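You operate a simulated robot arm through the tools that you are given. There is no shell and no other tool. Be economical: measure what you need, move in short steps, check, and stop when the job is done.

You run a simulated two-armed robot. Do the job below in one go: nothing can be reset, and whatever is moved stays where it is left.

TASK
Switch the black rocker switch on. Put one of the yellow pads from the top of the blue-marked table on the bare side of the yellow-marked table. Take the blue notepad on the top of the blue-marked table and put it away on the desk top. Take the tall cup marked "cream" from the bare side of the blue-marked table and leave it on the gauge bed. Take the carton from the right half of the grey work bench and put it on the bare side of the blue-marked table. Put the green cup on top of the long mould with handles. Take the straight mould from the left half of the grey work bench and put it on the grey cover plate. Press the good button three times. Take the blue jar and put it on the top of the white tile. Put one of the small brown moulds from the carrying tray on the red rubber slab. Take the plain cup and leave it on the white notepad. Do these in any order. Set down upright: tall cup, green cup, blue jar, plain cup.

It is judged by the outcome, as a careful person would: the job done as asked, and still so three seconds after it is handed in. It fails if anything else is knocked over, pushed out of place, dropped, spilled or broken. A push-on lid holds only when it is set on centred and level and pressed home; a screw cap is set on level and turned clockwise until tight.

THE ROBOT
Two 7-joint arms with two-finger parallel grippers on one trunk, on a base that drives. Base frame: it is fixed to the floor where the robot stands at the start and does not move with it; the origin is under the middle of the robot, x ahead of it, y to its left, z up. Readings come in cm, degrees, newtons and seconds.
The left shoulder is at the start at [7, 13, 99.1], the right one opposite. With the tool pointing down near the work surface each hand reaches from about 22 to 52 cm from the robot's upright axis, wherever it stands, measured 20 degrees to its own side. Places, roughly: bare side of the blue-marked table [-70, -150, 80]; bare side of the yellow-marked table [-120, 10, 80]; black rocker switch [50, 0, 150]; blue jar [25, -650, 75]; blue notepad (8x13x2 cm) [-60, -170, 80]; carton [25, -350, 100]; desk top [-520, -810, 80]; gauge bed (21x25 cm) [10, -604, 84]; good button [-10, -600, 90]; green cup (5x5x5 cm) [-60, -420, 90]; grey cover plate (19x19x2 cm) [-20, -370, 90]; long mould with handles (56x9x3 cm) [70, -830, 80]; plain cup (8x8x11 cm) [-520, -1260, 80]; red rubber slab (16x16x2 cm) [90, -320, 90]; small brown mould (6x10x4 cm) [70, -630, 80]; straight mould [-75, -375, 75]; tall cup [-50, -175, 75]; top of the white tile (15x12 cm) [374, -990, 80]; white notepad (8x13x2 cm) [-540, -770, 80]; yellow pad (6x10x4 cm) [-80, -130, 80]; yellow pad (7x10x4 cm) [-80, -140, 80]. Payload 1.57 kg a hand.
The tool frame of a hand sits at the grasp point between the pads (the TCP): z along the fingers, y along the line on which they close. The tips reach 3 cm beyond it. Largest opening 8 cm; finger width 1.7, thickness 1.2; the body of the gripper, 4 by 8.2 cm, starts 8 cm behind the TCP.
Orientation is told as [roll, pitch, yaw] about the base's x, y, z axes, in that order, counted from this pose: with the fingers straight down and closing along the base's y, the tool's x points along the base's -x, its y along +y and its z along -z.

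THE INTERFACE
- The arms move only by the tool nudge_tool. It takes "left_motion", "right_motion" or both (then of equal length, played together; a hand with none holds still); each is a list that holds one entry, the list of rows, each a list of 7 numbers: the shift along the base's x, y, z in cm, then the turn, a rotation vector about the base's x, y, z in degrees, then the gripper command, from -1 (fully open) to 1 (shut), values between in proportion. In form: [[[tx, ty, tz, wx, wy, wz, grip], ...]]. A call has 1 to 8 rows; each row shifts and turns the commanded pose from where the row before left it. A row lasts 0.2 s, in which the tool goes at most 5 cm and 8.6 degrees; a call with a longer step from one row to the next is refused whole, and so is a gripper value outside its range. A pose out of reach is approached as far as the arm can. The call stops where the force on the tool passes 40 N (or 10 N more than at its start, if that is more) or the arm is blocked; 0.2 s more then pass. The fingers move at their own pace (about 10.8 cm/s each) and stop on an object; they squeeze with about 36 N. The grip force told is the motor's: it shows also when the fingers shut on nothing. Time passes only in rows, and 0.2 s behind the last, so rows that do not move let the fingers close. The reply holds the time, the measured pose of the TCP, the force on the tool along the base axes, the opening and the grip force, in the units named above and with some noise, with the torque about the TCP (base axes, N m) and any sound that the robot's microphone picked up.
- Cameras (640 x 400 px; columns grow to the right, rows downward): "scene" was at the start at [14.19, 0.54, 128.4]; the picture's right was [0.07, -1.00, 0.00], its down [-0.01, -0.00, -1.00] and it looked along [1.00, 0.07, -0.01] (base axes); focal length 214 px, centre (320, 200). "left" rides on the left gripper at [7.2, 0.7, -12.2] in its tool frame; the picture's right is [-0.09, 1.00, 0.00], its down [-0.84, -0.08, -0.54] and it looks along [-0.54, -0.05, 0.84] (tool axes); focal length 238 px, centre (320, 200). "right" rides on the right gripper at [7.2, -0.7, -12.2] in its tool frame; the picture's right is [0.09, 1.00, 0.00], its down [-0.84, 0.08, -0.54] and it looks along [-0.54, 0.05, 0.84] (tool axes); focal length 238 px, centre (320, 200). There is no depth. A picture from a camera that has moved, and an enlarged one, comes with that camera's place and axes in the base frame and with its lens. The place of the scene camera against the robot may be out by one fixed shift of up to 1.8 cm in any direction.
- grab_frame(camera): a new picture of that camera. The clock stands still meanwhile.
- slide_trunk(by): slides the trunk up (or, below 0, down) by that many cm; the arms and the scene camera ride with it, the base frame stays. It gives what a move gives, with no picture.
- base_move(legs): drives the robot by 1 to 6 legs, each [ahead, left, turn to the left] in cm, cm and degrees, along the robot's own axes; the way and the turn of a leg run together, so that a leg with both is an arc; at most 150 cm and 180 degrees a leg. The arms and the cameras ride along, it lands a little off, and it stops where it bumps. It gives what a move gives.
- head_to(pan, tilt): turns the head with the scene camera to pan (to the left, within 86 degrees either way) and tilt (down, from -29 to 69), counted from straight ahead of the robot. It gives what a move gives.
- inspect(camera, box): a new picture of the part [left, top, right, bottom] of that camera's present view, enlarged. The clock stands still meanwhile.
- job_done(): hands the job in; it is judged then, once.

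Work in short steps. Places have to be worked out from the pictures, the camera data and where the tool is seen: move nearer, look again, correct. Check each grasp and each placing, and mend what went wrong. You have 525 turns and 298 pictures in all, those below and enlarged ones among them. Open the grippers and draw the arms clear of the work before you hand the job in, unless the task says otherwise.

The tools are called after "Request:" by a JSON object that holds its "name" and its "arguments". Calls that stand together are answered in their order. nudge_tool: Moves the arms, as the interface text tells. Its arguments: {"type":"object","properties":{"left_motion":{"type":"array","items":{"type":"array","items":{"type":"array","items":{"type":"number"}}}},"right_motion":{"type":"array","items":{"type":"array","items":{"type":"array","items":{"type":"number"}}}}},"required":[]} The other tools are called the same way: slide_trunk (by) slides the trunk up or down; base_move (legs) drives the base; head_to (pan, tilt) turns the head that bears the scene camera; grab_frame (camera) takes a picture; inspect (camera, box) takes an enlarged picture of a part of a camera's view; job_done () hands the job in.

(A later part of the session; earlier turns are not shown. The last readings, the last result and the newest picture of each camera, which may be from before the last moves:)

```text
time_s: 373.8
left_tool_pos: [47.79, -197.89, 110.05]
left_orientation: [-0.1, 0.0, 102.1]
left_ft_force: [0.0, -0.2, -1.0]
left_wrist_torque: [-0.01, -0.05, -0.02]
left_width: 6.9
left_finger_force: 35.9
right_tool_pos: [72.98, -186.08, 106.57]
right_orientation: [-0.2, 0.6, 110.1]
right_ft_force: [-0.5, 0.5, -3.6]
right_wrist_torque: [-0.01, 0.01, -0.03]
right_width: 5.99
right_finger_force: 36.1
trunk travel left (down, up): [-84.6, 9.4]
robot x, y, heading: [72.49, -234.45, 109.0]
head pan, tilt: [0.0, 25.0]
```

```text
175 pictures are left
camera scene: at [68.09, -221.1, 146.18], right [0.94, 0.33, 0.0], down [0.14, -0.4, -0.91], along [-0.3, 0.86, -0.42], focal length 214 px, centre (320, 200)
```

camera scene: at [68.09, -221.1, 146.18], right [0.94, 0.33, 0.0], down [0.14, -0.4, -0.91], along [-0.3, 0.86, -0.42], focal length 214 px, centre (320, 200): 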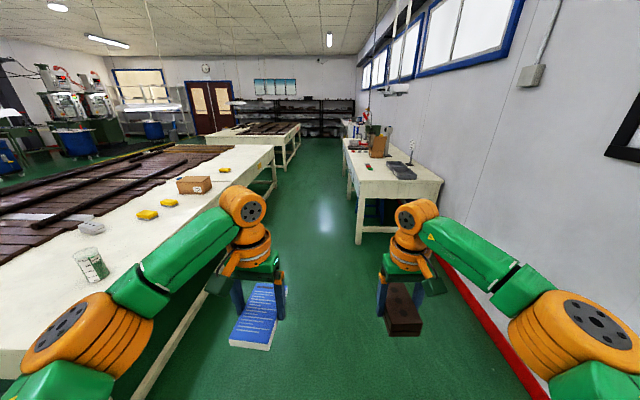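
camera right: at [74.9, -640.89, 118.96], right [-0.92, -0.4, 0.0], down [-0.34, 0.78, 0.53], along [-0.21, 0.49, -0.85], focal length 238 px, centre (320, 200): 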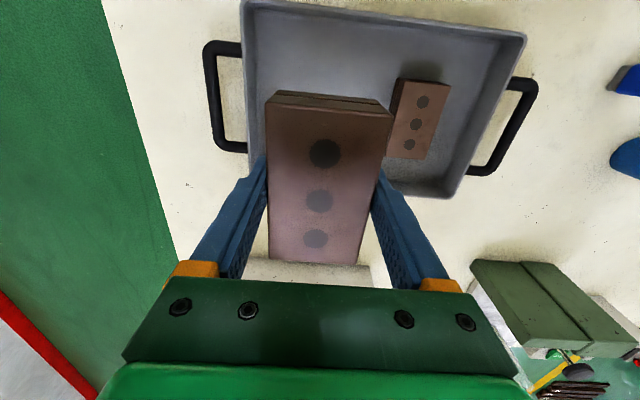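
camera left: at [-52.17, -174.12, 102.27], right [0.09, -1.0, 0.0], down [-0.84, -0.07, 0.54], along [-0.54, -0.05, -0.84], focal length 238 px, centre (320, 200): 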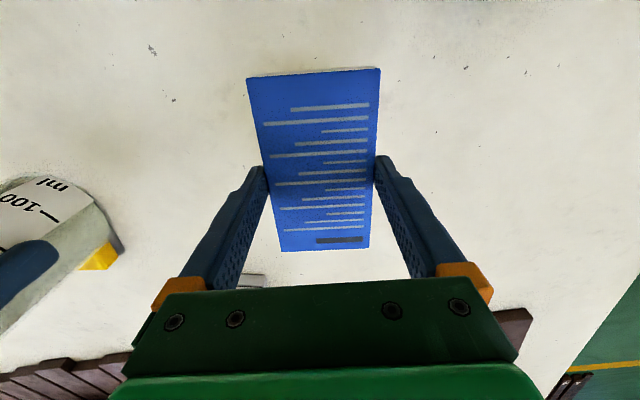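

I'm at the aisle end with room to turn. I turn around to face the bench.

Request:
{"name": "base_move", "arguments": {"legs": [[0, 0, 178]]}}

Request:
{"name": "head_to", "arguments": {"pan": 0, "tilt": 35}}

Request:
{"name": "grab_frame", "arguments": {"camera": "scene"}}

```text
time_s: 381.3
left_tool_pos: [93.68, -273.55, 110.09]
left_orientation: [0.0, 0.0, -83.5]
left_ft_force: [0.1, 0.0, -1.4]
left_wrist_torque: [0.01, 0.03, 0.0]
left_width: 6.91
left_finger_force: 35.6
right_tool_pos: [67.56, -282.78, 106.52]
right_orientation: [-0.2, 0.5, -75.5]
right_ft_force: [0.8, 0.2, -4.3]
right_wrist_torque: [0.02, 0.04, 0.03]
right_width: 6.0
right_finger_force: 36.2
trunk travel left (down, up): [-84.6, 9.4]
robot x, y, heading: [72.27, -235.09, -76.3]
head pan, tilt: [0.0, 25.0]
```

```text
time_s: 382.1
left_tool_pos: [93.73, -273.46, 110.18]
left_orientation: [0.0, 0.0, -83.5]
left_ft_force: [-0.7, -0.7, -2.1]
left_wrist_torque: [0.01, -0.01, 0.02]
left_width: 6.92
left_finger_force: 36.3
right_tool_pos: [67.63, -282.75, 106.66]
right_orientation: [-0.1, 0.6, -75.5]
right_ft_force: [0.2, -0.9, -3.5]
right_wrist_torque: [0.04, 0.04, 0.0]
right_width: 5.98
right_finger_force: 35.9
trunk travel left (down, up): [-84.6, 9.4]
robot x, y, heading: [73.02, -234.61, -76.5]
head pan, tilt: [0.0, 35.0]
```

```text
174 pictures are left
camera scene: at [76.13, -248.28, 144.61], right [-0.97, -0.23, 0.0], down [-0.13, 0.56, -0.82], along [0.19, -0.8, -0.57], focal length 214 px, centre (320, 200)
```

scene: 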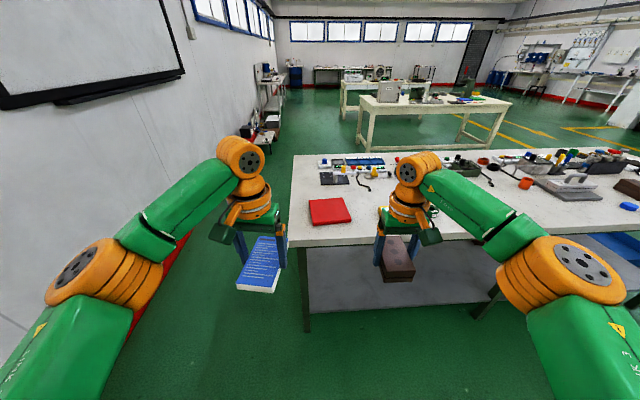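

The red slab is at about [89.3, -320.2]. I correct the heading and drive in 43 cm.

Request:
{"name": "base_move", "arguments": {"legs": [[0, 4, 3.5], [42, 0, 0]]}}

Request:
{"name": "head_to", "arguments": {"pan": 0, "tilt": 55}}

Request:
{"name": "grab_frame", "arguments": {"camera": "scene"}}

Request:
{"name": "grab_frame", "arguments": {"camera": "right"}}

```text
time_s: 385.1
left_tool_pos: [111.33, -310.81, 110.19]
left_orientation: [0.0, -0.2, -80.7]
left_ft_force: [-0.1, 1.5, -1.1]
left_wrist_torque: [0.01, 0.0, 0.0]
left_width: 6.92
left_finger_force: 36.0
right_tool_pos: [85.71, -321.41, 106.72]
right_orientation: [-0.2, 0.5, -72.7]
right_ft_force: [-0.6, -1.0, -4.3]
right_wrist_torque: [0.0, 0.02, -0.03]
right_width: 5.99
right_finger_force: 36.0
trunk travel left (down, up): [-84.6, 9.4]
robot x, y, heading: [88.89, -273.32, -73.3]
head pan, tilt: [0.0, 35.0]
```

```text
time_s: 385.9
left_tool_pos: [111.49, -310.96, 110.08]
left_orientation: [0.0, 0.0, -80.7]
left_ft_force: [-0.7, 0.6, -1.8]
left_wrist_torque: [0.01, 0.02, -0.02]
left_width: 6.91
left_finger_force: 36.1
right_tool_pos: [85.78, -321.6, 106.56]
right_orientation: [-0.2, 0.6, -72.6]
right_ft_force: [-0.1, 0.0, -3.7]
right_wrist_torque: [-0.02, 0.02, 0.0]
right_width: 5.97
right_finger_force: 35.9
trunk travel left (down, up): [-84.6, 9.4]
robot x, y, heading: [88.73, -272.84, -73.4]
head pan, tilt: [0.0, 55.0]
```

```text
173 pictures are left
camera scene: at [92.12, -285.19, 141.78], right [-0.96, -0.28, 0.0], down [-0.23, 0.79, -0.57], along [0.16, -0.55, -0.82], focal length 214 px, centre (320, 200)
```

scene: 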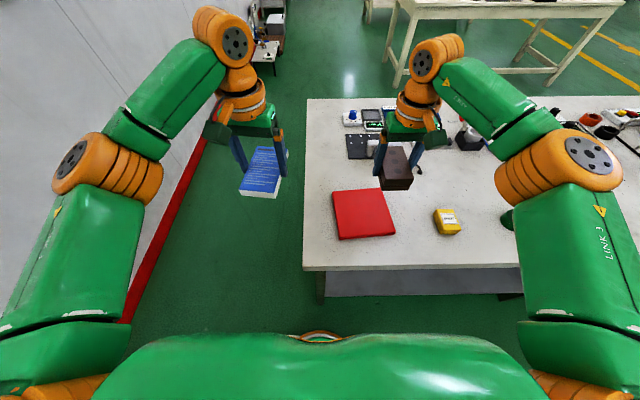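

```text
172 pictures are left
camera right: at [83.01, -315.09, 118.87], right [0.92, 0.38, 0.0], down [0.33, -0.78, 0.53], along [0.2, -0.49, -0.85], focal length 238 px, centre (320, 200)
```

right: 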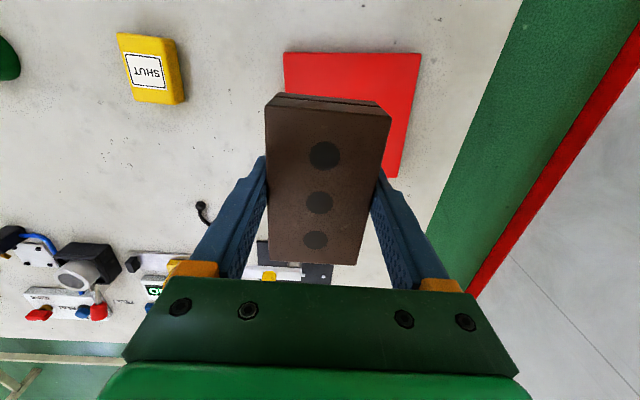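

The slab centre is about [89.9, -320.9]. I move over it and lower close to its top.

Request:
{"name": "nudge_tool", "arguments": {"right_motion": [[[4.1, 0.7, 0, 0, 0, 0, 1], [0, 0, -4, 0, 0, 0, 1], [0, 0, -4, 0, 0, 0, 1], [0, 0, -4, 0, 0, 0, 1], [0, 0, -2.5, 0, 0, 0, 1]]]}}

Request:
{"name": "grab_frame", "arguments": {"camera": "right"}}

```text
time_s: 387.1
left_tool_pos: [111.46, -311.0, 110.2]
left_orientation: [0.0, 0.0, -80.7]
left_ft_force: [-0.6, 0.5, -1.2]
left_wrist_torque: [0.03, 0.04, -0.03]
left_width: 6.93
left_finger_force: 36.5
right_tool_pos: [89.88, -320.53, 91.82]
right_orientation: [-0.2, 0.6, -72.7]
right_ft_force: [0.7, 0.5, -4.0]
right_wrist_torque: [0.02, -0.02, 0.02]
right_width: 5.99
right_finger_force: 36.2
trunk travel left (down, up): [-84.6, 9.4]
robot x, y, heading: [88.74, -272.96, -73.3]
head pan, tilt: [0.0, 55.0]
```

```text
171 pictures are left
camera right: at [87.2, -314.17, 104.22], right [0.92, 0.38, 0.0], down [0.33, -0.78, 0.53], along [0.2, -0.49, -0.85], focal length 238 px, centre (320, 200)
```

right: 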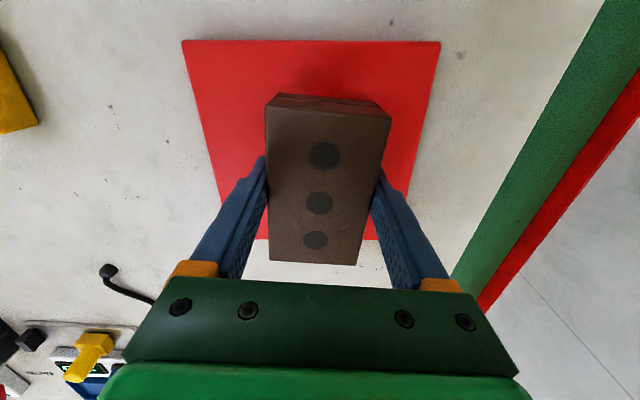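

Centred over the slab. I lower to contact.

Request:
{"name": "nudge_tool", "arguments": {"right_motion": [[[0, 0, -0.5, 0, 0, 0, 1], [0, 0, -0.4, 0, 0, 0, 1], [0, 0, -0.3, 0, 0, 0, 1], [0, 0, -0.3, 0, 0, 0, 1], [0, 0, -0.3, 0, 0, 0, 1], [0, 0, -0.3, 0, 0, 0, 1]]]}}

```text
time_s: 388.5
left_tool_pos: [111.39, -310.83, 110.08]
left_orientation: [0.0, 0.0, -80.8]
left_ft_force: [-0.6, -0.6, -1.6]
left_wrist_torque: [0.05, -0.03, 0.01]
left_width: 6.92
left_finger_force: 36.0
right_tool_pos: [89.88, -320.78, 90.11]
right_orientation: [-0.4, 0.4, -72.7]
right_ft_force: [-1.2, -0.8, 1.4]
right_wrist_torque: [-0.19, -0.18, -0.06]
right_width: 5.96
right_finger_force: 36.4
trunk travel left (down, up): [-84.6, 9.4]
robot x, y, heading: [88.67, -273.31, -73.5]
head pan, tilt: [0.0, 55.0]
```

Light contact now. I release, rise and check.

Request:
{"name": "nudge_tool", "arguments": {"right_motion": [[[0, 0, 0, 0, 0, 0, -1], [0, 0, 0, 0, 0, 0, -1], [0, 0, 2, 0, 0, 0, -1], [0, 0, 4, 0, 0, 0, -1], [0, 0, 4, 0, 0, 0, -1], [0, 0, 4, 0, 0, 0, -1]]]}}

Request:
{"name": "grab_frame", "arguments": {"camera": "right"}}

```text
time_s: 389.9
left_tool_pos: [111.47, -310.9, 110.06]
left_orientation: [0.0, -0.1, -80.8]
left_ft_force: [-0.4, -0.1, -1.6]
left_wrist_torque: [-0.01, 0.0, 0.02]
left_width: 6.9
left_finger_force: 36.1
right_tool_pos: [89.84, -320.98, 103.97]
right_orientation: [-0.3, 0.5, -72.7]
right_ft_force: [0.9, -0.1, 0.1]
right_wrist_torque: [-0.01, 0.03, 0.02]
right_width: 8.0
right_finger_force: 0.0
trunk travel left (down, up): [-84.6, 9.4]
robot x, y, heading: [88.64, -273.38, -73.4]
head pan, tilt: [0.0, 55.0]
```

```text
170 pictures are left
camera right: at [87.07, -314.37, 116.35], right [0.92, 0.38, 0.0], down [0.33, -0.78, 0.53], along [0.2, -0.49, -0.85], focal length 238 px, centre (320, 200)
```

right: 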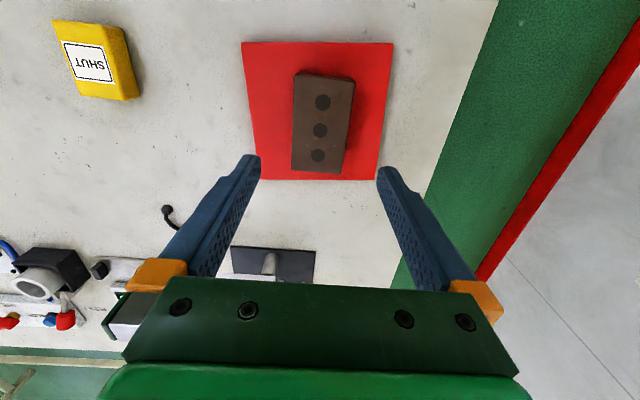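

The mould lies on the slab. On the way west I stop at the earlier vantage point to compare the bench and floor tray.

Request:
{"name": "base_move", "arguments": {"legs": [[-25, 0, 0.3], [0, -86, 0]]}}

Request:
{"name": "head_to", "arguments": {"pan": 0, "tilt": 35}}

Request:
{"name": "grab_frame", "arguments": {"camera": "scene"}}

Request:
{"name": "inspect", "arguments": {"camera": "scene", "box": [380, 160, 620, 310]}}

```text
time_s: 395.9
left_tool_pos: [22.7, -311.75, 110.09]
left_orientation: [-0.1, -0.1, -80.5]
left_ft_force: [-1.0, 0.6, -2.1]
left_wrist_torque: [0.02, 0.0, 0.01]
left_width: 6.88
left_finger_force: 35.6
right_tool_pos: [1.12, -321.96, 104.05]
right_orientation: [-0.3, 0.4, -72.5]
right_ft_force: [-0.1, 0.2, 0.6]
right_wrist_torque: [-0.01, -0.03, -0.01]
right_width: 8.0
right_finger_force: 0.0
trunk travel left (down, up): [-84.6, 9.4]
robot x, y, heading: [-0.3, -274.11, -73.5]
head pan, tilt: [0.0, 55.0]
```

```text
time_s: 396.7
left_tool_pos: [22.71, -311.92, 110.09]
left_orientation: [0.0, 0.0, -80.5]
left_ft_force: [-0.4, 0.4, -1.0]
left_wrist_torque: [-0.02, -0.03, 0.04]
left_width: 6.93
left_finger_force: 36.1
right_tool_pos: [1.07, -322.0, 104.05]
right_orientation: [-0.3, 0.4, -72.4]
right_ft_force: [-0.3, -0.5, 0.2]
right_wrist_torque: [0.02, 0.04, 0.0]
right_width: 8.01
right_finger_force: 0.1
trunk travel left (down, up): [-84.6, 9.4]
robot x, y, heading: [-0.21, -273.97, -73.3]
head pan, tilt: [0.0, 35.0]
```

```text
169 pictures are left
camera scene: at [3.65, -287.58, 144.61], right [-0.96, -0.28, 0.0], down [-0.16, 0.55, -0.82], along [0.23, -0.78, -0.57], focal length 214 px, centre (320, 200)
```

scene: 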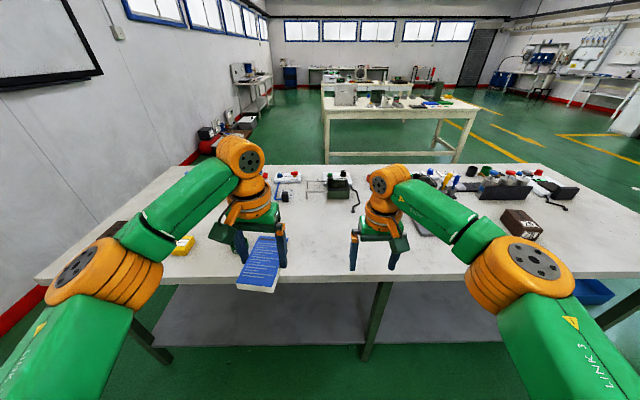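

```text
2.67 times, centred on (500, 235) of scene
camera zoom: at [3.65, -287.58, 144.61], right [-0.96, -0.28, 0.0], down [-0.16, 0.55, -0.82], along [0.23, -0.78, -0.57], focal length 572 px, centre (-160, 107)
```

zoom: 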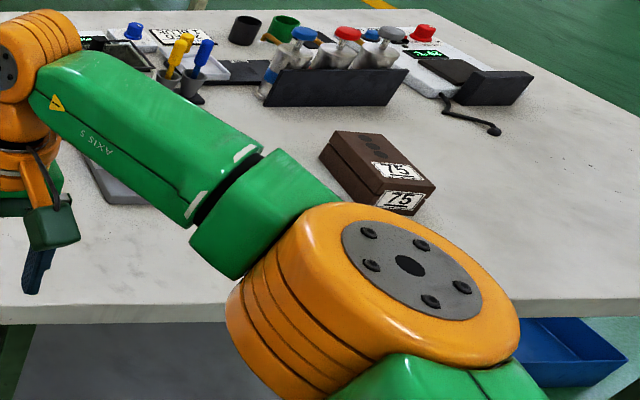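

The rest of the bench looks right. I zoom on the visible tray corner for a finer comparison.

Request:
{"name": "inspect", "arguments": {"camera": "scene", "box": [560, 260, 640, 310]}}

```text
8.00 times, centred on (600, 285) of scene
camera zoom: at [3.65, -287.58, 144.61], right [-0.96, -0.28, 0.0], down [-0.16, 0.55, -0.82], along [0.23, -0.78, -0.57], focal length 1716 px, centre (-1920, -480)
```

zoom: 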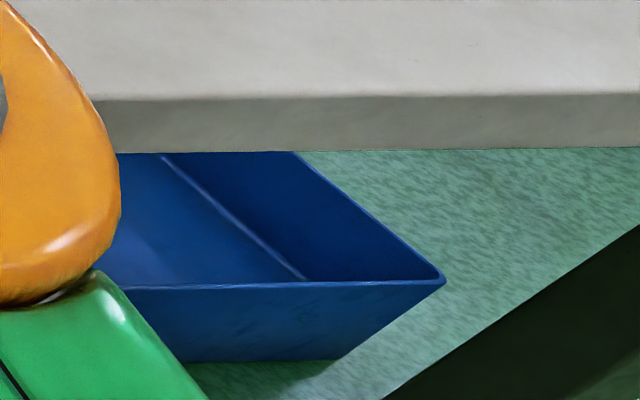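

The tray hasn't moved (within ~1.5 cm). Now the green cup, from the bench's south side: I go around the west end again.

Request:
{"name": "base_move", "arguments": {"legs": [[-10, 0, 0.5], [0, -132, 0], [0, -132, 0], [110, 0, 0], [100, 0, 0], [0, 0, 178]]}}

Request:
{"name": "base_move", "arguments": {"legs": [[0, -78, 1.5], [0, -75, 0]]}}

Request:
{"name": "grab_frame", "arguments": {"camera": "scene"}}

```text
time_s: 427.5
left_tool_pos: [-215.44, -504.52, 110.17]
left_orientation: [0.0, -0.1, 97.5]
left_ft_force: [0.3, -0.3, -1.3]
left_wrist_torque: [-0.01, 0.01, -0.03]
left_width: 6.95
left_finger_force: 35.9
right_tool_pos: [-193.38, -495.14, 103.98]
right_orientation: [-0.2, 0.5, 105.5]
right_ft_force: [-0.4, 0.3, 0.5]
right_wrist_torque: [0.04, -0.03, -0.01]
right_width: 8.02
right_finger_force: 0.0
trunk travel left (down, up): [-84.6, 9.4]
robot x, y, heading: [-193.64, -542.84, 104.3]
head pan, tilt: [0.0, 35.0]
```

```text
time_s: 435.4
left_tool_pos: [-68.26, -463.71, 110.05]
left_orientation: [-0.2, 0.0, 99.3]
left_ft_force: [-0.8, -0.1, -1.2]
left_wrist_torque: [-0.03, -0.04, 0.0]
left_width: 6.92
left_finger_force: 35.3
right_tool_pos: [-46.52, -453.59, 104.1]
right_orientation: [-0.2, 0.5, 107.2]
right_ft_force: [-0.2, 0.6, 0.4]
right_wrist_torque: [0.01, 0.01, -0.02]
right_width: 8.02
right_finger_force: 0.0
trunk travel left (down, up): [-84.6, 9.4]
robot x, y, heading: [-45.39, -501.62, 106.2]
head pan, tilt: [0.0, 35.0]
```

```text
166 pictures are left
camera scene: at [-49.04, -488.26, 144.62], right [0.96, 0.28, 0.0], down [0.16, -0.55, -0.82], along [-0.23, 0.79, -0.57], focal length 214 px, centre (320, 200)
```

scene: 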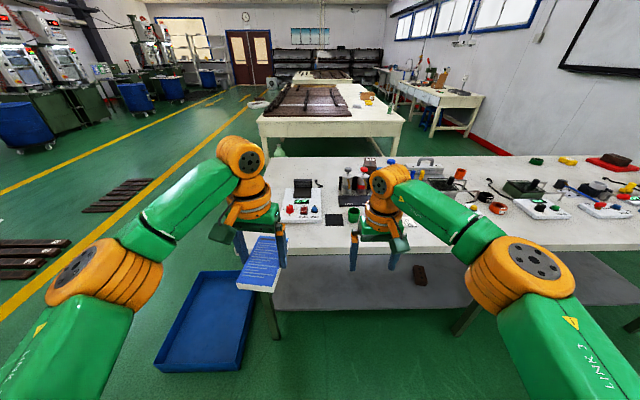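

The green cup shows between the hands; I zoom.

Request:
{"name": "inspect", "arguments": {"camera": "scene", "box": [300, 150, 460, 250]}}

```text
4.00 times, centred on (380, 200) of scene
camera zoom: at [-49.04, -488.26, 144.62], right [0.96, 0.28, 0.0], down [0.16, -0.55, -0.82], along [-0.23, 0.79, -0.57], focal length 858 px, centre (80, 200)
```

zoom: 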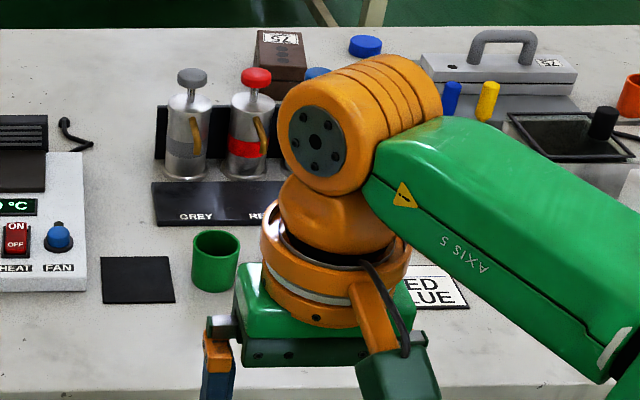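

The green cup is at about [-55, -416], with a black one close beside it, so I'll grip it front-to-back. I turn the right hand -90° and drive in 42 cm.

Request:
{"name": "nudge_tool", "arguments": {"right_motion": [[[0, 0, 1, 0, 0, -8, -1], [0, 0, 1, 0, 0, -8, -1], [0, 0, 0, 0, 0, -8, -1], [0, 0, 0, 0, 0, -8, -1], [0, 0, 0, 0, 0, -8, -1], [0, 0, 0, 0, 0, -8, -1], [0, 0, 0, 0, 0, -8, -1], [0, 0, 0, 0, 0, -8, -1]]]}}

Request:
{"name": "nudge_tool", "arguments": {"right_motion": [[[0, 0, 0, 0, 0, -8, -1], [0, 0, 0, 0, 0, -8, -1], [0, 0, 0, 0, 0, -8, -1], [0, 0, 0, 0, 0, -2, -1]]]}}

Request:
{"name": "base_move", "arguments": {"legs": [[41, 0, 1]]}}

Request:
{"name": "grab_frame", "arguments": {"camera": "right"}}

Request:
{"name": "head_to", "arguments": {"pan": 0, "tilt": 50}}

Request:
{"name": "grab_frame", "arguments": {"camera": "scene"}}

```text
time_s: 437.2
left_tool_pos: [-68.14, -463.67, 110.21]
left_orientation: [0.0, 0.0, 99.3]
left_ft_force: [0.4, 0.7, -1.2]
left_wrist_torque: [0.0, -0.03, -0.01]
left_width: 6.92
left_finger_force: 35.6
right_tool_pos: [-46.39, -453.62, 106.03]
right_orientation: [-0.2, 0.6, 43.2]
right_ft_force: [-0.6, -1.1, -0.5]
right_wrist_torque: [0.03, -0.02, -0.01]
right_width: 8.0
right_finger_force: 0.1
trunk travel left (down, up): [-84.6, 9.4]
robot x, y, heading: [-45.65, -501.62, 106.5]
head pan, tilt: [0.0, 35.0]
```

```text
time_s: 438.2
left_tool_pos: [-68.12, -463.72, 110.24]
left_orientation: [0.0, 0.0, 99.3]
left_ft_force: [0.3, -0.4, -1.0]
left_wrist_torque: [-0.01, -0.01, 0.02]
left_width: 6.92
left_finger_force: 35.7
right_tool_pos: [-46.42, -453.59, 105.91]
right_orientation: [-0.2, 0.5, 17.2]
right_ft_force: [0.3, -0.2, 0.2]
right_wrist_torque: [-0.01, 0.01, 0.0]
right_width: 7.99
right_finger_force: 0.1
trunk travel left (down, up): [-84.6, 9.4]
robot x, y, heading: [-45.31, -501.51, 106.1]
head pan, tilt: [0.0, 35.0]
```

```text
time_s: 440.8
left_tool_pos: [-80.92, -424.58, 110.32]
left_orientation: [0.0, -0.1, 100.5]
left_ft_force: [0.0, -0.8, -0.7]
left_wrist_torque: [-0.02, 0.03, -0.01]
left_width: 6.92
left_finger_force: 36.2
right_tool_pos: [-59.56, -414.12, 106.09]
right_orientation: [-0.1, 0.4, 18.5]
right_ft_force: [-0.4, 0.4, 0.9]
right_wrist_torque: [0.01, 0.0, -0.02]
right_width: 8.01
right_finger_force: 0.3
trunk travel left (down, up): [-84.6, 9.4]
robot x, y, heading: [-57.38, -461.79, 107.4]
head pan, tilt: [0.0, 35.0]
```

```text
164 pictures are left
camera right: at [-65.98, -417.0, 118.38], right [-0.4, 0.92, 0.0], down [0.77, 0.34, 0.53], along [0.49, 0.21, -0.85], focal length 238 px, centre (320, 200)
```

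right: 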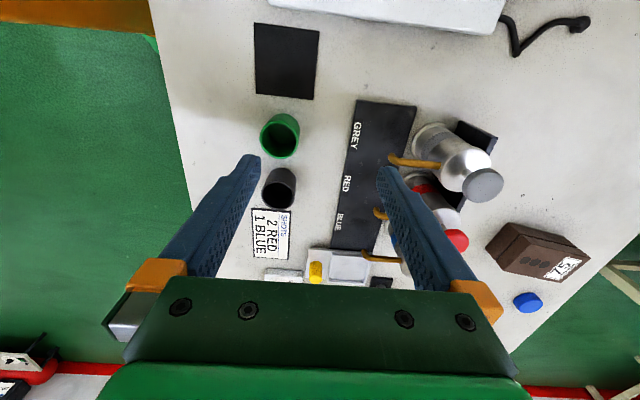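

```text
time_s: 441.6
left_tool_pos: [-81.07, -424.55, 110.09]
left_orientation: [0.1, -0.1, 100.4]
left_ft_force: [0.3, 0.5, -1.5]
left_wrist_torque: [0.02, -0.02, -0.01]
left_width: 6.93
left_finger_force: 35.9
right_tool_pos: [-59.44, -413.94, 106.1]
right_orientation: [-0.3, 0.5, 18.5]
right_ft_force: [-0.4, -0.6, 0.5]
right_wrist_torque: [0.02, 0.0, 0.0]
right_width: 8.0
right_finger_force: 0.0
trunk travel left (down, up): [-84.6, 9.4]
robot x, y, heading: [-57.34, -462.09, 107.7]
head pan, tilt: [0.0, 50.0]
```

```text
163 pictures are left
camera scene: at [-60.96, -449.62, 142.45], right [0.95, 0.3, 0.0], down [0.23, -0.73, -0.64], along [-0.19, 0.61, -0.77], focal length 214 px, centre (320, 200)
```

scene: 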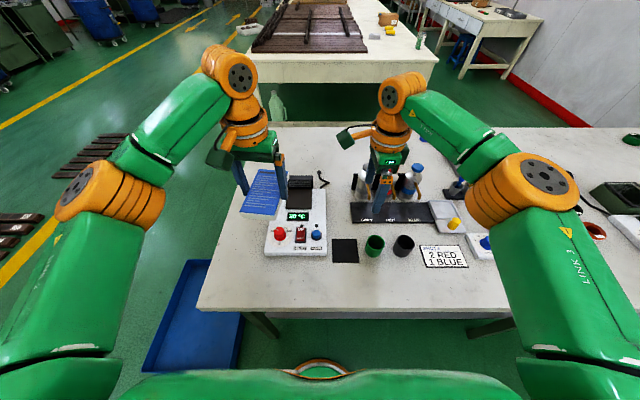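

The cup is at about [-55.5, -417.3]. I move over it, lower to z≈97 and look again.

Request:
{"name": "nudge_tool", "arguments": {"right_motion": [[[2, -1.7, -2, 0, 0, 0, -1], [1.9, -1.7, -3, 0, 0, 0, -1], [0, 0, -4, 0, 0, 0, -1]]]}}

Request:
{"name": "grab_frame", "arguments": {"camera": "right"}}

```text
time_s: 442.4
left_tool_pos: [-81.02, -424.39, 110.08]
left_orientation: [0.0, 0.0, 100.5]
left_ft_force: [-0.8, 0.4, -1.1]
left_wrist_torque: [-0.04, 0.03, 0.01]
left_width: 6.95
left_finger_force: 36.2
right_tool_pos: [-55.64, -417.48, 96.82]
right_orientation: [-0.2, 0.5, 18.6]
right_ft_force: [-0.3, 0.4, -0.1]
right_wrist_torque: [-0.02, -0.03, -0.01]
right_width: 8.0
right_finger_force: 0.1
trunk travel left (down, up): [-84.6, 9.4]
robot x, y, heading: [-57.01, -461.64, 107.4]
head pan, tilt: [0.0, 50.0]
```

```text
162 pictures are left
camera right: at [-62.21, -420.29, 109.06], right [-0.4, 0.92, 0.0], down [0.77, 0.34, 0.53], along [0.49, 0.21, -0.85], focal length 238 px, centre (320, 200)
```

right: 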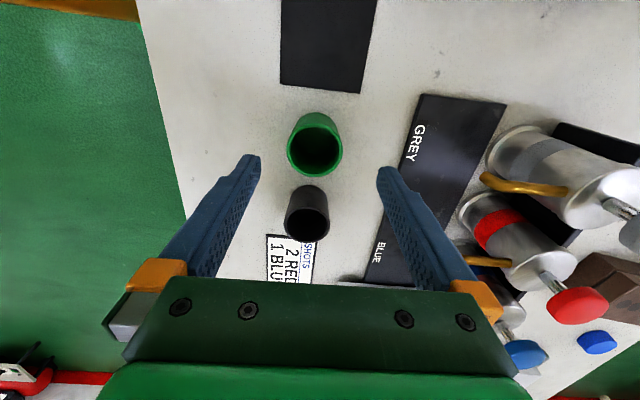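

Aligned within 0.4 cm. I correct, descend to z≈88.6, and close on the cup.

Request:
{"name": "nudge_tool", "arguments": {"right_motion": [[[0.13, -0.38, -2, 0, 0, 0, -1], [0, 0, -2.5, 0, 0, 0, -1], [0, 0, -2.5, 0, 0, 0, -1], [0, 0, -1, 0, 0, 0, -1]]]}}

Request:
{"name": "grab_frame", "arguments": {"camera": "right"}}

```text
time_s: 443.4
left_tool_pos: [-80.89, -424.49, 110.15]
left_orientation: [0.0, -0.1, 100.6]
left_ft_force: [-0.9, -0.4, -1.0]
left_wrist_torque: [-0.03, -0.01, 0.01]
left_width: 6.92
left_finger_force: 36.0
right_tool_pos: [-55.42, -417.69, 88.99]
right_orientation: [-0.1, 0.5, 18.4]
right_ft_force: [-1.0, 0.3, 1.2]
right_wrist_torque: [0.02, 0.01, -0.06]
right_width: 8.01
right_finger_force: 0.0
trunk travel left (down, up): [-84.6, 9.4]
robot x, y, heading: [-57.36, -461.89, 107.4]
head pan, tilt: [0.0, 50.0]
```

```text
161 pictures are left
camera right: at [-62.02, -420.6, 101.26], right [-0.4, 0.92, 0.0], down [0.77, 0.34, 0.53], along [0.49, 0.21, -0.85], focal length 238 px, centre (320, 200)
```

right: 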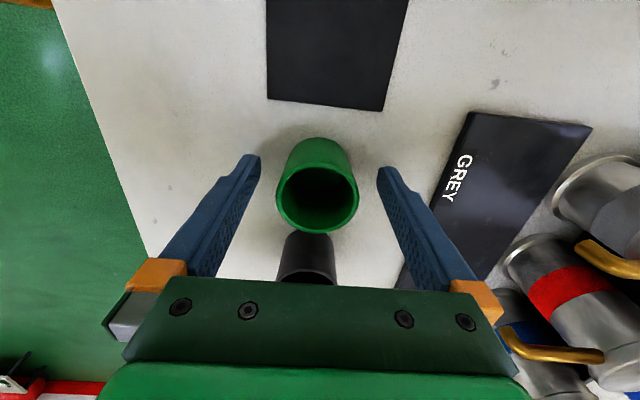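

Well centred. I close and lift.

Request:
{"name": "nudge_tool", "arguments": {"right_motion": [[[0, 0, 0, 0, 0, 0, 1], [0, 0, 0, 0, 0, 0, 1], [0, 0, 0, 0, 0, 0, 1], [0, 0, 1, 0, 0, 0, 1], [0, 0, 3, 0, 0, 0, 1], [0, 0, 4, 0, 0, 0, 1], [0, 0, 4, 0, 0, 0, 1], [0, 0, 4, 0, 0, 0, 1]]]}}

Request:
{"name": "grab_frame", "arguments": {"camera": "right"}}

```text
time_s: 445.2
left_tool_pos: [-80.96, -424.38, 110.12]
left_orientation: [0.0, -0.1, 100.5]
left_ft_force: [-0.3, 0.3, -1.5]
left_wrist_torque: [-0.02, 0.01, 0.01]
left_width: 6.92
left_finger_force: 36.0
right_tool_pos: [-55.17, -417.85, 105.25]
right_orientation: [-0.2, 0.5, 18.5]
right_ft_force: [0.1, -0.3, 0.0]
right_wrist_torque: [-0.01, 0.03, 0.02]
right_width: 4.45
right_finger_force: 36.2
trunk travel left (down, up): [-84.6, 9.4]
robot x, y, heading: [-57.14, -461.8, 107.6]
head pan, tilt: [0.0, 50.0]
```

```text
160 pictures are left
camera right: at [-61.85, -420.73, 117.5], right [-0.4, 0.92, 0.0], down [0.77, 0.34, 0.53], along [0.49, 0.21, -0.85], focal length 238 px, centre (320, 200)
```

right: 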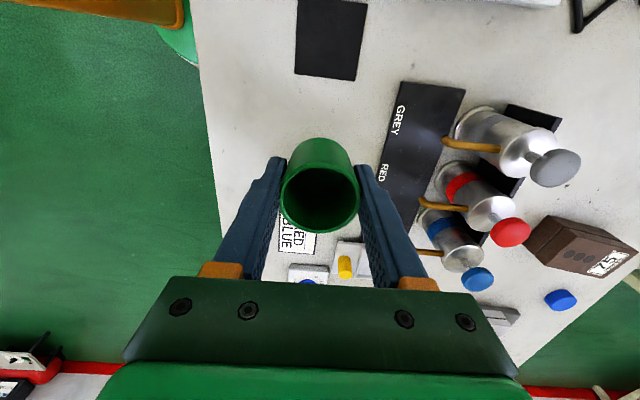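

The green cup is held. Next the long mould on the far table: I back off, turn, and drive round via the west aisle.

Request:
{"name": "base_move", "arguments": {"legs": [[-52, 0, 0], [0, 0, 179], [0, -75, 0], [0, -78, 0], [125, 0, 0], [122, 0, 0]]}}

Request:
{"name": "head_to", "arguments": {"pan": 20, "tilt": 30}}

Request:
{"name": "grab_frame", "arguments": {"camera": "scene"}}

```text
time_s: 474.7
left_tool_pos: [-94.39, -828.51, 110.2]
left_orientation: [0.1, -0.1, -80.6]
left_ft_force: [0.2, 0.1, -1.8]
left_wrist_torque: [0.01, 0.02, 0.03]
left_width: 6.91
left_finger_force: 37.0
right_tool_pos: [-120.33, -834.57, 105.21]
right_orientation: [-0.1, 0.5, -162.6]
right_ft_force: [-1.1, 0.5, -0.1]
right_wrist_torque: [0.02, -0.01, 0.04]
right_width: 4.45
right_finger_force: 36.1
trunk travel left (down, up): [-84.6, 9.4]
robot x, y, heading: [-117.54, -791.27, -73.5]
head pan, tilt: [0.0, 50.0]
```

```text
time_s: 475.5
left_tool_pos: [-94.39, -828.53, 110.06]
left_orientation: [0.0, -0.1, -80.6]
left_ft_force: [0.0, 0.0, -1.0]
left_wrist_torque: [0.02, 0.03, 0.03]
left_width: 6.93
left_finger_force: 36.3
right_tool_pos: [-120.26, -834.86, 105.12]
right_orientation: [-0.2, 0.4, -162.6]
right_ft_force: [-0.2, -0.3, -0.6]
right_wrist_torque: [-0.01, 0.01, -0.03]
right_width: 4.46
right_finger_force: 36.6
trunk travel left (down, up): [-84.6, 9.4]
robot x, y, heading: [-117.57, -791.27, -73.7]
head pan, tilt: [20.0, 30.0]
```

```text
159 pictures are left
camera scene: at [-110.51, -803.15, 145.39], right [-0.8, -0.59, 0.0], down [-0.3, 0.4, -0.87], along [0.51, -0.7, -0.5], focal length 214 px, centre (320, 200)
```

scene: 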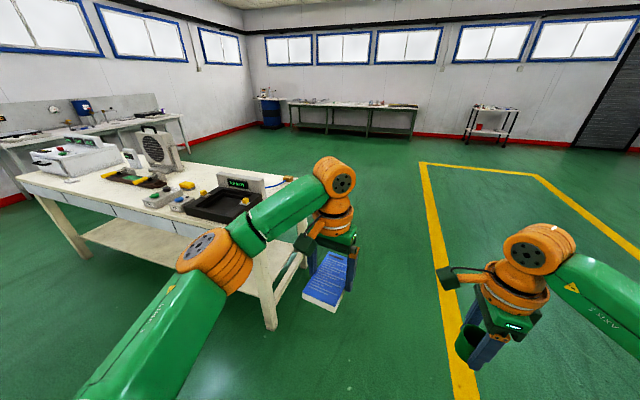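

I zoom on the far table to find the long mould.

Request:
{"name": "inspect", "arguments": {"camera": "scene", "box": [20, 120, 280, 240]}}

```text
2.46 times, centred on (150, 180) of scene
camera zoom: at [-110.51, -803.15, 145.39], right [-0.8, -0.59, 0.0], down [-0.3, 0.4, -0.87], along [0.51, -0.7, -0.5], focal length 528 px, centre (738, 249)
```

zoom: 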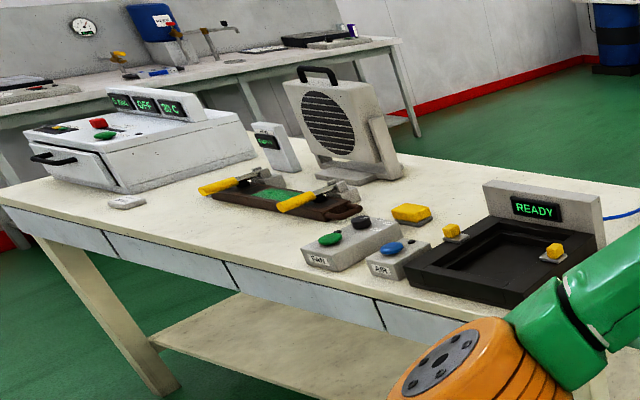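

The long mould (brown, with two yellow-handled clamps) is in front of the fan. I sidestep left to face it.

Request:
{"name": "base_move", "arguments": {"legs": [[0, 82, 1], [0, 82, 0]]}}

Request:
{"name": "head_to", "arguments": {"pan": 0, "tilt": 35}}

Request:
{"name": "grab_frame", "arguments": {"camera": "scene"}}

Request:
{"name": "inspect", "arguments": {"camera": "scene", "box": [230, 160, 430, 285]}}

```text
time_s: 483.8
left_tool_pos: [61.91, -779.1, 110.18]
left_orientation: [0.1, 0.0, -79.1]
left_ft_force: [0.5, 0.8, -1.4]
left_wrist_torque: [0.0, -0.02, 0.01]
left_width: 6.93
left_finger_force: 36.1
right_tool_pos: [36.48, -785.86, 105.18]
right_orientation: [-0.2, 0.7, -161.0]
right_ft_force: [0.1, 0.3, 0.3]
right_wrist_torque: [0.02, -0.03, 0.02]
right_width: 4.45
right_finger_force: 36.4
trunk travel left (down, up): [-84.6, 9.4]
robot x, y, heading: [38.38, -742.2, -72.0]
head pan, tilt: [20.0, 30.0]
```

```text
time_s: 484.6
left_tool_pos: [62.17, -779.17, 110.24]
left_orientation: [0.0, -0.2, -79.0]
left_ft_force: [0.1, 0.3, -0.7]
left_wrist_torque: [0.02, -0.03, 0.0]
left_width: 6.94
left_finger_force: 36.7
right_tool_pos: [36.46, -785.92, 105.13]
right_orientation: [-0.2, 0.5, -161.2]
right_ft_force: [0.2, -0.2, -0.1]
right_wrist_torque: [-0.03, -0.01, 0.0]
right_width: 4.43
right_finger_force: 36.0
trunk travel left (down, up): [-84.6, 9.4]
robot x, y, heading: [38.1, -741.86, -72.2]
head pan, tilt: [0.0, 35.0]
```

```text
157 pictures are left
camera scene: at [42.57, -755.28, 144.62], right [-0.95, -0.31, 0.0], down [-0.18, 0.55, -0.82], along [0.25, -0.78, -0.57], focal length 214 px, centre (320, 200)
```

scene: 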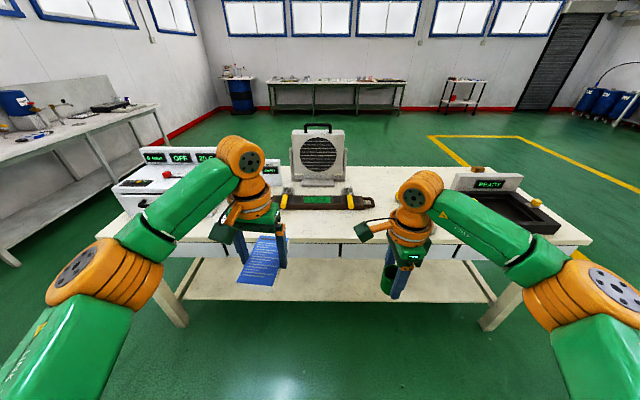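

```text
3.20 times, centred on (330, 222) of scene
camera zoom: at [42.57, -755.28, 144.62], right [-0.95, -0.31, 0.0], down [-0.18, 0.55, -0.82], along [0.25, -0.78, -0.57], focal length 686 px, centre (288, 128)
```

zoom: 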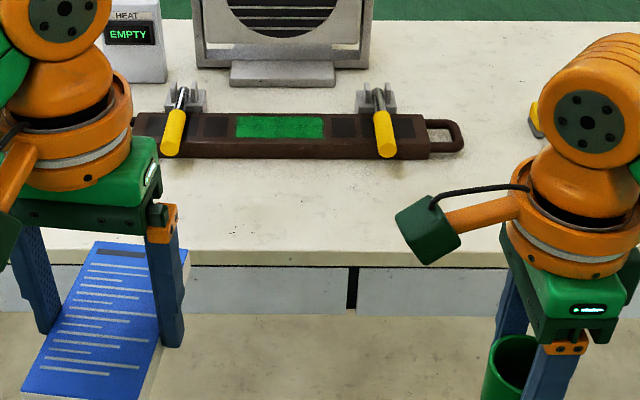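

I'll set the cup on the green patch at the mould's centre, about [69.9, -836.9]. I move left 11 and ahead 50.

Request:
{"name": "base_move", "arguments": {"legs": [[0, 11, -0.6], [50, 0, 0]]}}

Request:
{"name": "head_to", "arguments": {"pan": 0, "tilt": 50}}

Request:
{"name": "grab_frame", "arguments": {"camera": "scene"}}

Request:
{"name": "grab_frame", "arguments": {"camera": "right"}}

```text
time_s: 488.4
left_tool_pos: [87.27, -823.69, 110.16]
left_orientation: [0.0, -0.1, -79.4]
left_ft_force: [-0.2, -0.9, -1.2]
left_wrist_torque: [0.05, -0.01, 0.0]
left_width: 6.89
left_finger_force: 35.8
right_tool_pos: [61.54, -830.37, 105.06]
right_orientation: [-0.1, 0.6, -161.5]
right_ft_force: [-0.9, 0.5, -0.4]
right_wrist_torque: [-0.04, -0.02, 0.03]
right_width: 4.43
right_finger_force: 35.3
trunk travel left (down, up): [-84.6, 9.4]
robot x, y, heading: [63.66, -786.54, -72.5]
head pan, tilt: [0.0, 35.0]
```

```text
time_s: 489.1
left_tool_pos: [87.45, -823.77, 110.21]
left_orientation: [0.0, 0.0, -79.4]
left_ft_force: [-0.1, 0.5, -2.1]
left_wrist_torque: [0.03, 0.0, 0.01]
left_width: 6.93
left_finger_force: 35.5
right_tool_pos: [61.74, -830.46, 105.19]
right_orientation: [-0.2, 0.5, -161.4]
right_ft_force: [0.0, -0.2, -0.4]
right_wrist_torque: [0.01, -0.03, 0.01]
right_width: 4.45
right_finger_force: 35.5
trunk travel left (down, up): [-84.6, 9.4]
robot x, y, heading: [63.41, -786.18, -72.6]
head pan, tilt: [0.0, 50.0]
```

```text
155 pictures are left
camera scene: at [67.58, -798.86, 142.45], right [-0.95, -0.3, 0.0], down [-0.23, 0.73, -0.64], along [0.19, -0.61, -0.77], focal length 214 px, centre (320, 200)
```

scene: 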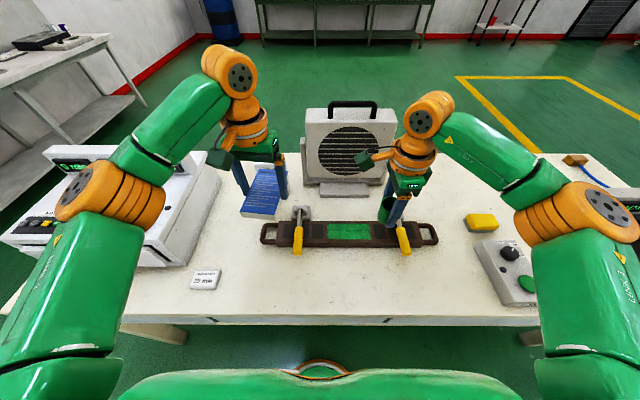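

```text
154 pictures are left
camera right: at [68.15, -827.74, 117.43], right [0.4, -0.91, 0.0], down [-0.77, -0.34, 0.53], along [-0.49, -0.21, -0.85], focal length 238 px, centre (320, 200)
```

right: 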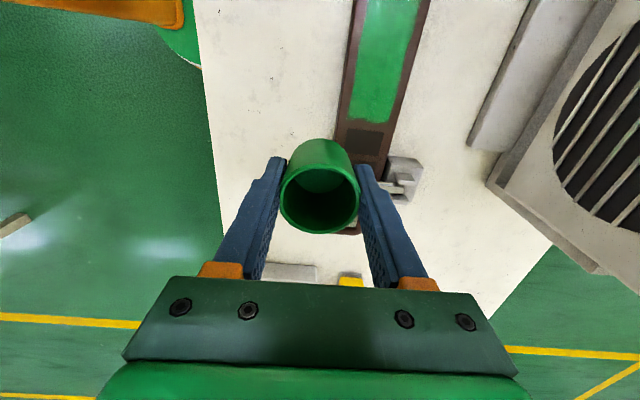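

The patch centre is about [69.8, -836.4]. I drive 5 cm closer and bring the cup above it.

Request:
{"name": "base_move", "arguments": {"legs": [[5, 0, 0]]}}

Request:
{"name": "nudge_tool", "arguments": {"right_motion": [[[2.2, -0.4, 0, 0, 0, 0, 1], [2.2, -0.4, 0, 0, 0, 0, 1], [2.2, -0.4, 0, 0, 0, 0, 1], [0, 0, -3, 0, 0, 0, 1], [0, 0, -3, 0, 0, 0, 1]]]}}

Request:
{"name": "grab_frame", "arguments": {"camera": "right"}}

Request:
{"name": "grab_frame", "arguments": {"camera": "scene"}}

```text
time_s: 490.1
left_tool_pos: [88.76, -827.76, 110.43]
left_orientation: [0.2, -0.6, -79.5]
left_ft_force: [0.0, 0.4, -0.5]
left_wrist_torque: [-0.04, -0.03, 0.0]
left_width: 6.91
left_finger_force: 36.3
right_tool_pos: [62.9, -834.39, 105.43]
right_orientation: [0.1, 0.5, -161.4]
right_ft_force: [-0.3, 1.0, 0.0]
right_wrist_torque: [-0.04, -0.01, -0.03]
right_width: 4.47
right_finger_force: 35.9
trunk travel left (down, up): [-84.6, 9.4]
robot x, y, heading: [64.65, -791.17, -72.2]
head pan, tilt: [0.0, 50.0]
```

```text
time_s: 491.3
left_tool_pos: [88.76, -828.51, 110.16]
left_orientation: [0.0, -0.1, -79.5]
left_ft_force: [0.1, 0.6, -1.2]
left_wrist_torque: [0.03, 0.0, -0.01]
left_width: 6.91
left_finger_force: 36.1
right_tool_pos: [69.75, -836.54, 99.23]
right_orientation: [-0.2, 0.5, -161.5]
right_ft_force: [0.6, 0.7, -1.2]
right_wrist_torque: [0.03, -0.01, -0.01]
right_width: 4.43
right_finger_force: 36.5
trunk travel left (down, up): [-84.6, 9.4]
robot x, y, heading: [65.15, -791.13, -72.4]
head pan, tilt: [0.0, 50.0]
```

```text
153 pictures are left
camera right: at [76.26, -833.66, 111.47], right [0.41, -0.91, 0.0], down [-0.77, -0.34, 0.53], along [-0.49, -0.21, -0.85], focal length 238 px, centre (320, 200)
```

right: 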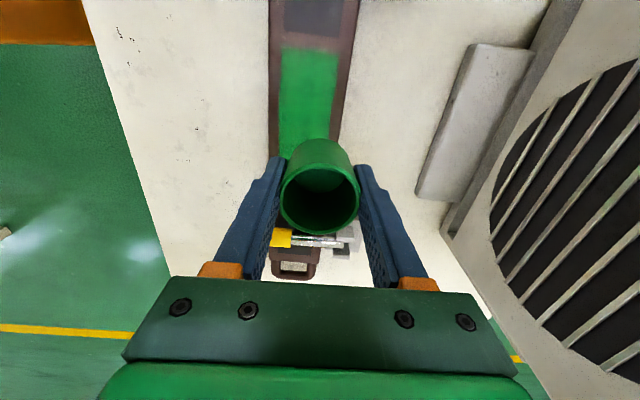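

```text
152 pictures are left
camera scene: at [69.0, -803.5, 142.45], right [-0.95, -0.3, 0.0], down [-0.23, 0.73, -0.64], along [0.2, -0.61, -0.77], focal length 214 px, centre (320, 200)
```

scene: 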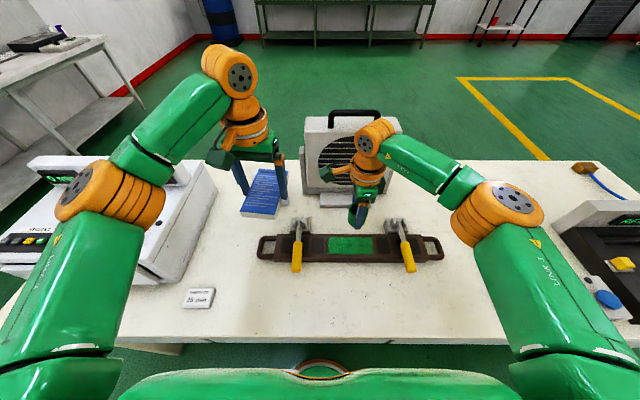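

The wrist view shows the mould's centreline 1.4 cm nearer me. I shift, lower 5 cm, and recheck.

Request:
{"name": "nudge_tool", "arguments": {"right_motion": [[[-0.3, 1.35, 0, 0, 0, 0, 1], [0, 0, -3, 0, 0, 0, 1], [0, 0, -2.5, 0, 0, 0, 1]]]}}

Request:
{"name": "grab_frame", "arguments": {"camera": "right"}}

Request:
{"name": "inspect", "arguments": {"camera": "scene", "box": [240, 180, 460, 290]}}

```text
time_s: 492.1
left_tool_pos: [88.88, -828.53, 110.08]
left_orientation: [0.0, 0.0, -79.4]
left_ft_force: [1.4, 0.4, -1.1]
left_wrist_torque: [-0.01, 0.02, -0.03]
left_width: 6.91
left_finger_force: 36.0
right_tool_pos: [69.37, -835.07, 93.76]
right_orientation: [-0.3, 0.5, -161.4]
right_ft_force: [-0.4, 0.7, -0.4]
right_wrist_torque: [0.01, -0.01, 0.03]
right_width: 4.44
right_finger_force: 35.7
trunk travel left (down, up): [-84.6, 9.4]
robot x, y, heading: [64.86, -791.08, -72.1]
head pan, tilt: [0.0, 50.0]
```

```text
151 pictures are left
camera right: at [75.93, -832.31, 105.98], right [0.4, -0.91, 0.0], down [-0.77, -0.34, 0.53], along [-0.49, -0.21, -0.85], focal length 238 px, centre (320, 200)
```

right: 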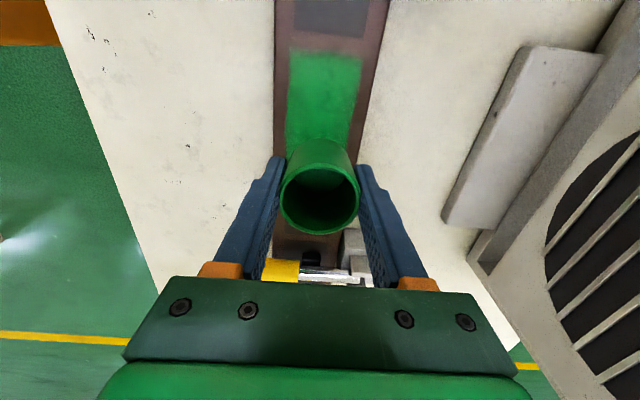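

```text
2.91 times, centred on (350, 235) of scene
camera zoom: at [69.11, -803.55, 142.44], right [-0.95, -0.3, 0.0], down [-0.23, 0.73, -0.64], along [0.19, -0.61, -0.77], focal length 624 px, centre (233, 98)
```

zoom: 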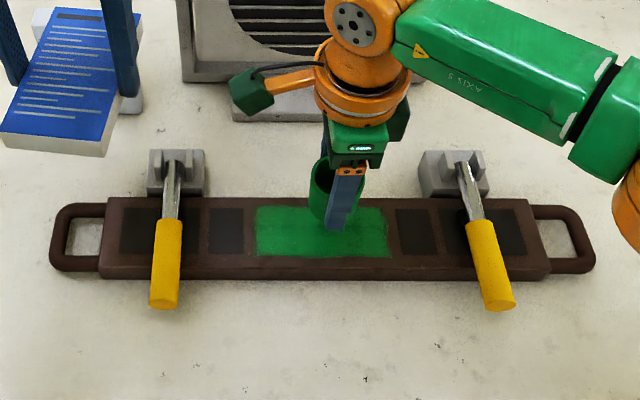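

Centred on the mould. I lower the cup to contact.

Request:
{"name": "nudge_tool", "arguments": {"right_motion": [[[0, 0.2, -2.5, 0, 0, 0, 1], [0, 0, -1.5, 0, 0, 0, 1], [0, 0, -0.5, 0, 0, 0, 1], [0, 0, -0.4, 0, 0, 0, 1], [0, 0, -0.3, 0, 0, 0, 1], [0, 0, -0.3, 0, 0, 0, 1], [0, 0, -0.3, 0, 0, 0, 1]]]}}

```text
time_s: 493.6
left_tool_pos: [88.83, -828.01, 110.32]
left_orientation: [0.0, -0.4, -79.4]
left_ft_force: [0.6, -0.4, -1.5]
left_wrist_torque: [0.05, 0.0, 0.02]
left_width: 6.95
left_finger_force: 35.8
right_tool_pos: [69.49, -834.66, 88.51]
right_orientation: [0.4, 0.7, -161.4]
right_ft_force: [-1.2, 1.7, 16.3]
right_wrist_torque: [0.2, 0.0, -0.01]
right_width: 4.45
right_finger_force: 35.8
trunk travel left (down, up): [-84.6, 9.4]
robot x, y, heading: [64.95, -791.18, -72.2]
head pan, tilt: [0.0, 50.0]
stopped in row 7 (right hand): the force on the tool passed its limit at 45 N (the readings are from after the stop); the commanded pose is now the measured one
```

Contact at z 88.5. I release gently and rise straight up.

Request:
{"name": "nudge_tool", "arguments": {"right_motion": [[[0, 0, 0.2, 0, 0, 0, 1], [0, 0, 0, 0, 0, 0, 0.3], [0, 0, 0, 0, 0, 0, -1], [0, 0, 1, 0, 0, 0, -1], [0, 0, 3, 0, 0, 0, -1], [0, 0, 4, 0, 0, 0, -1], [0, 0, 4, 0, 0, 0, -1]]]}}

Request:
{"name": "grab_frame", "arguments": {"camera": "right"}}

Request:
{"name": "inspect", "arguments": {"camera": "scene", "box": [240, 180, 460, 290]}}

```text
time_s: 495.2
left_tool_pos: [88.87, -828.31, 110.21]
left_orientation: [0.0, -0.2, -79.5]
left_ft_force: [0.1, 0.7, -0.8]
left_wrist_torque: [-0.01, 0.04, -0.05]
left_width: 6.92
left_finger_force: 36.4
right_tool_pos: [69.57, -835.04, 100.51]
right_orientation: [0.0, 0.6, -161.4]
right_ft_force: [0.5, 0.4, 0.5]
right_wrist_torque: [-0.03, -0.01, 0.03]
right_width: 7.99
right_finger_force: 0.0
trunk travel left (down, up): [-84.6, 9.4]
robot x, y, heading: [64.48, -791.26, -72.4]
head pan, tilt: [0.0, 50.0]
```

```text
149 pictures are left
camera right: at [75.95, -832.19, 112.88], right [0.4, -0.91, 0.0], down [-0.77, -0.34, 0.53], along [-0.49, -0.22, -0.85], focal length 238 px, centre (320, 200)
```

right: 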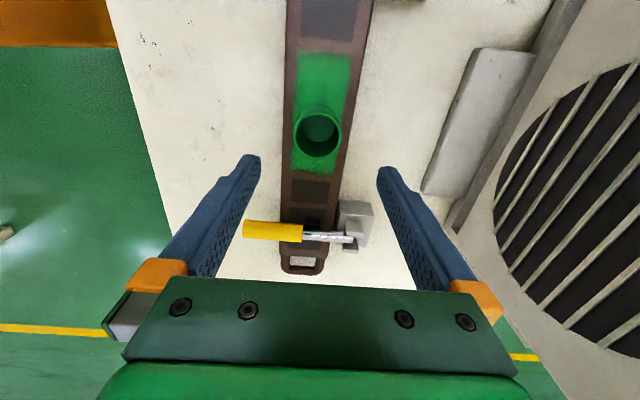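

```text
2.91 times, centred on (350, 235) of scene
camera zoom: at [69.07, -803.42, 142.45], right [-0.95, -0.3, 0.0], down [-0.23, 0.73, -0.64], along [0.19, -0.61, -0.77], focal length 624 px, centre (233, 98)
```

zoom: 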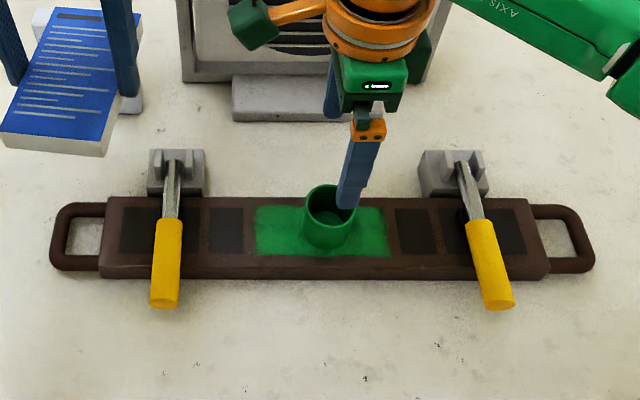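

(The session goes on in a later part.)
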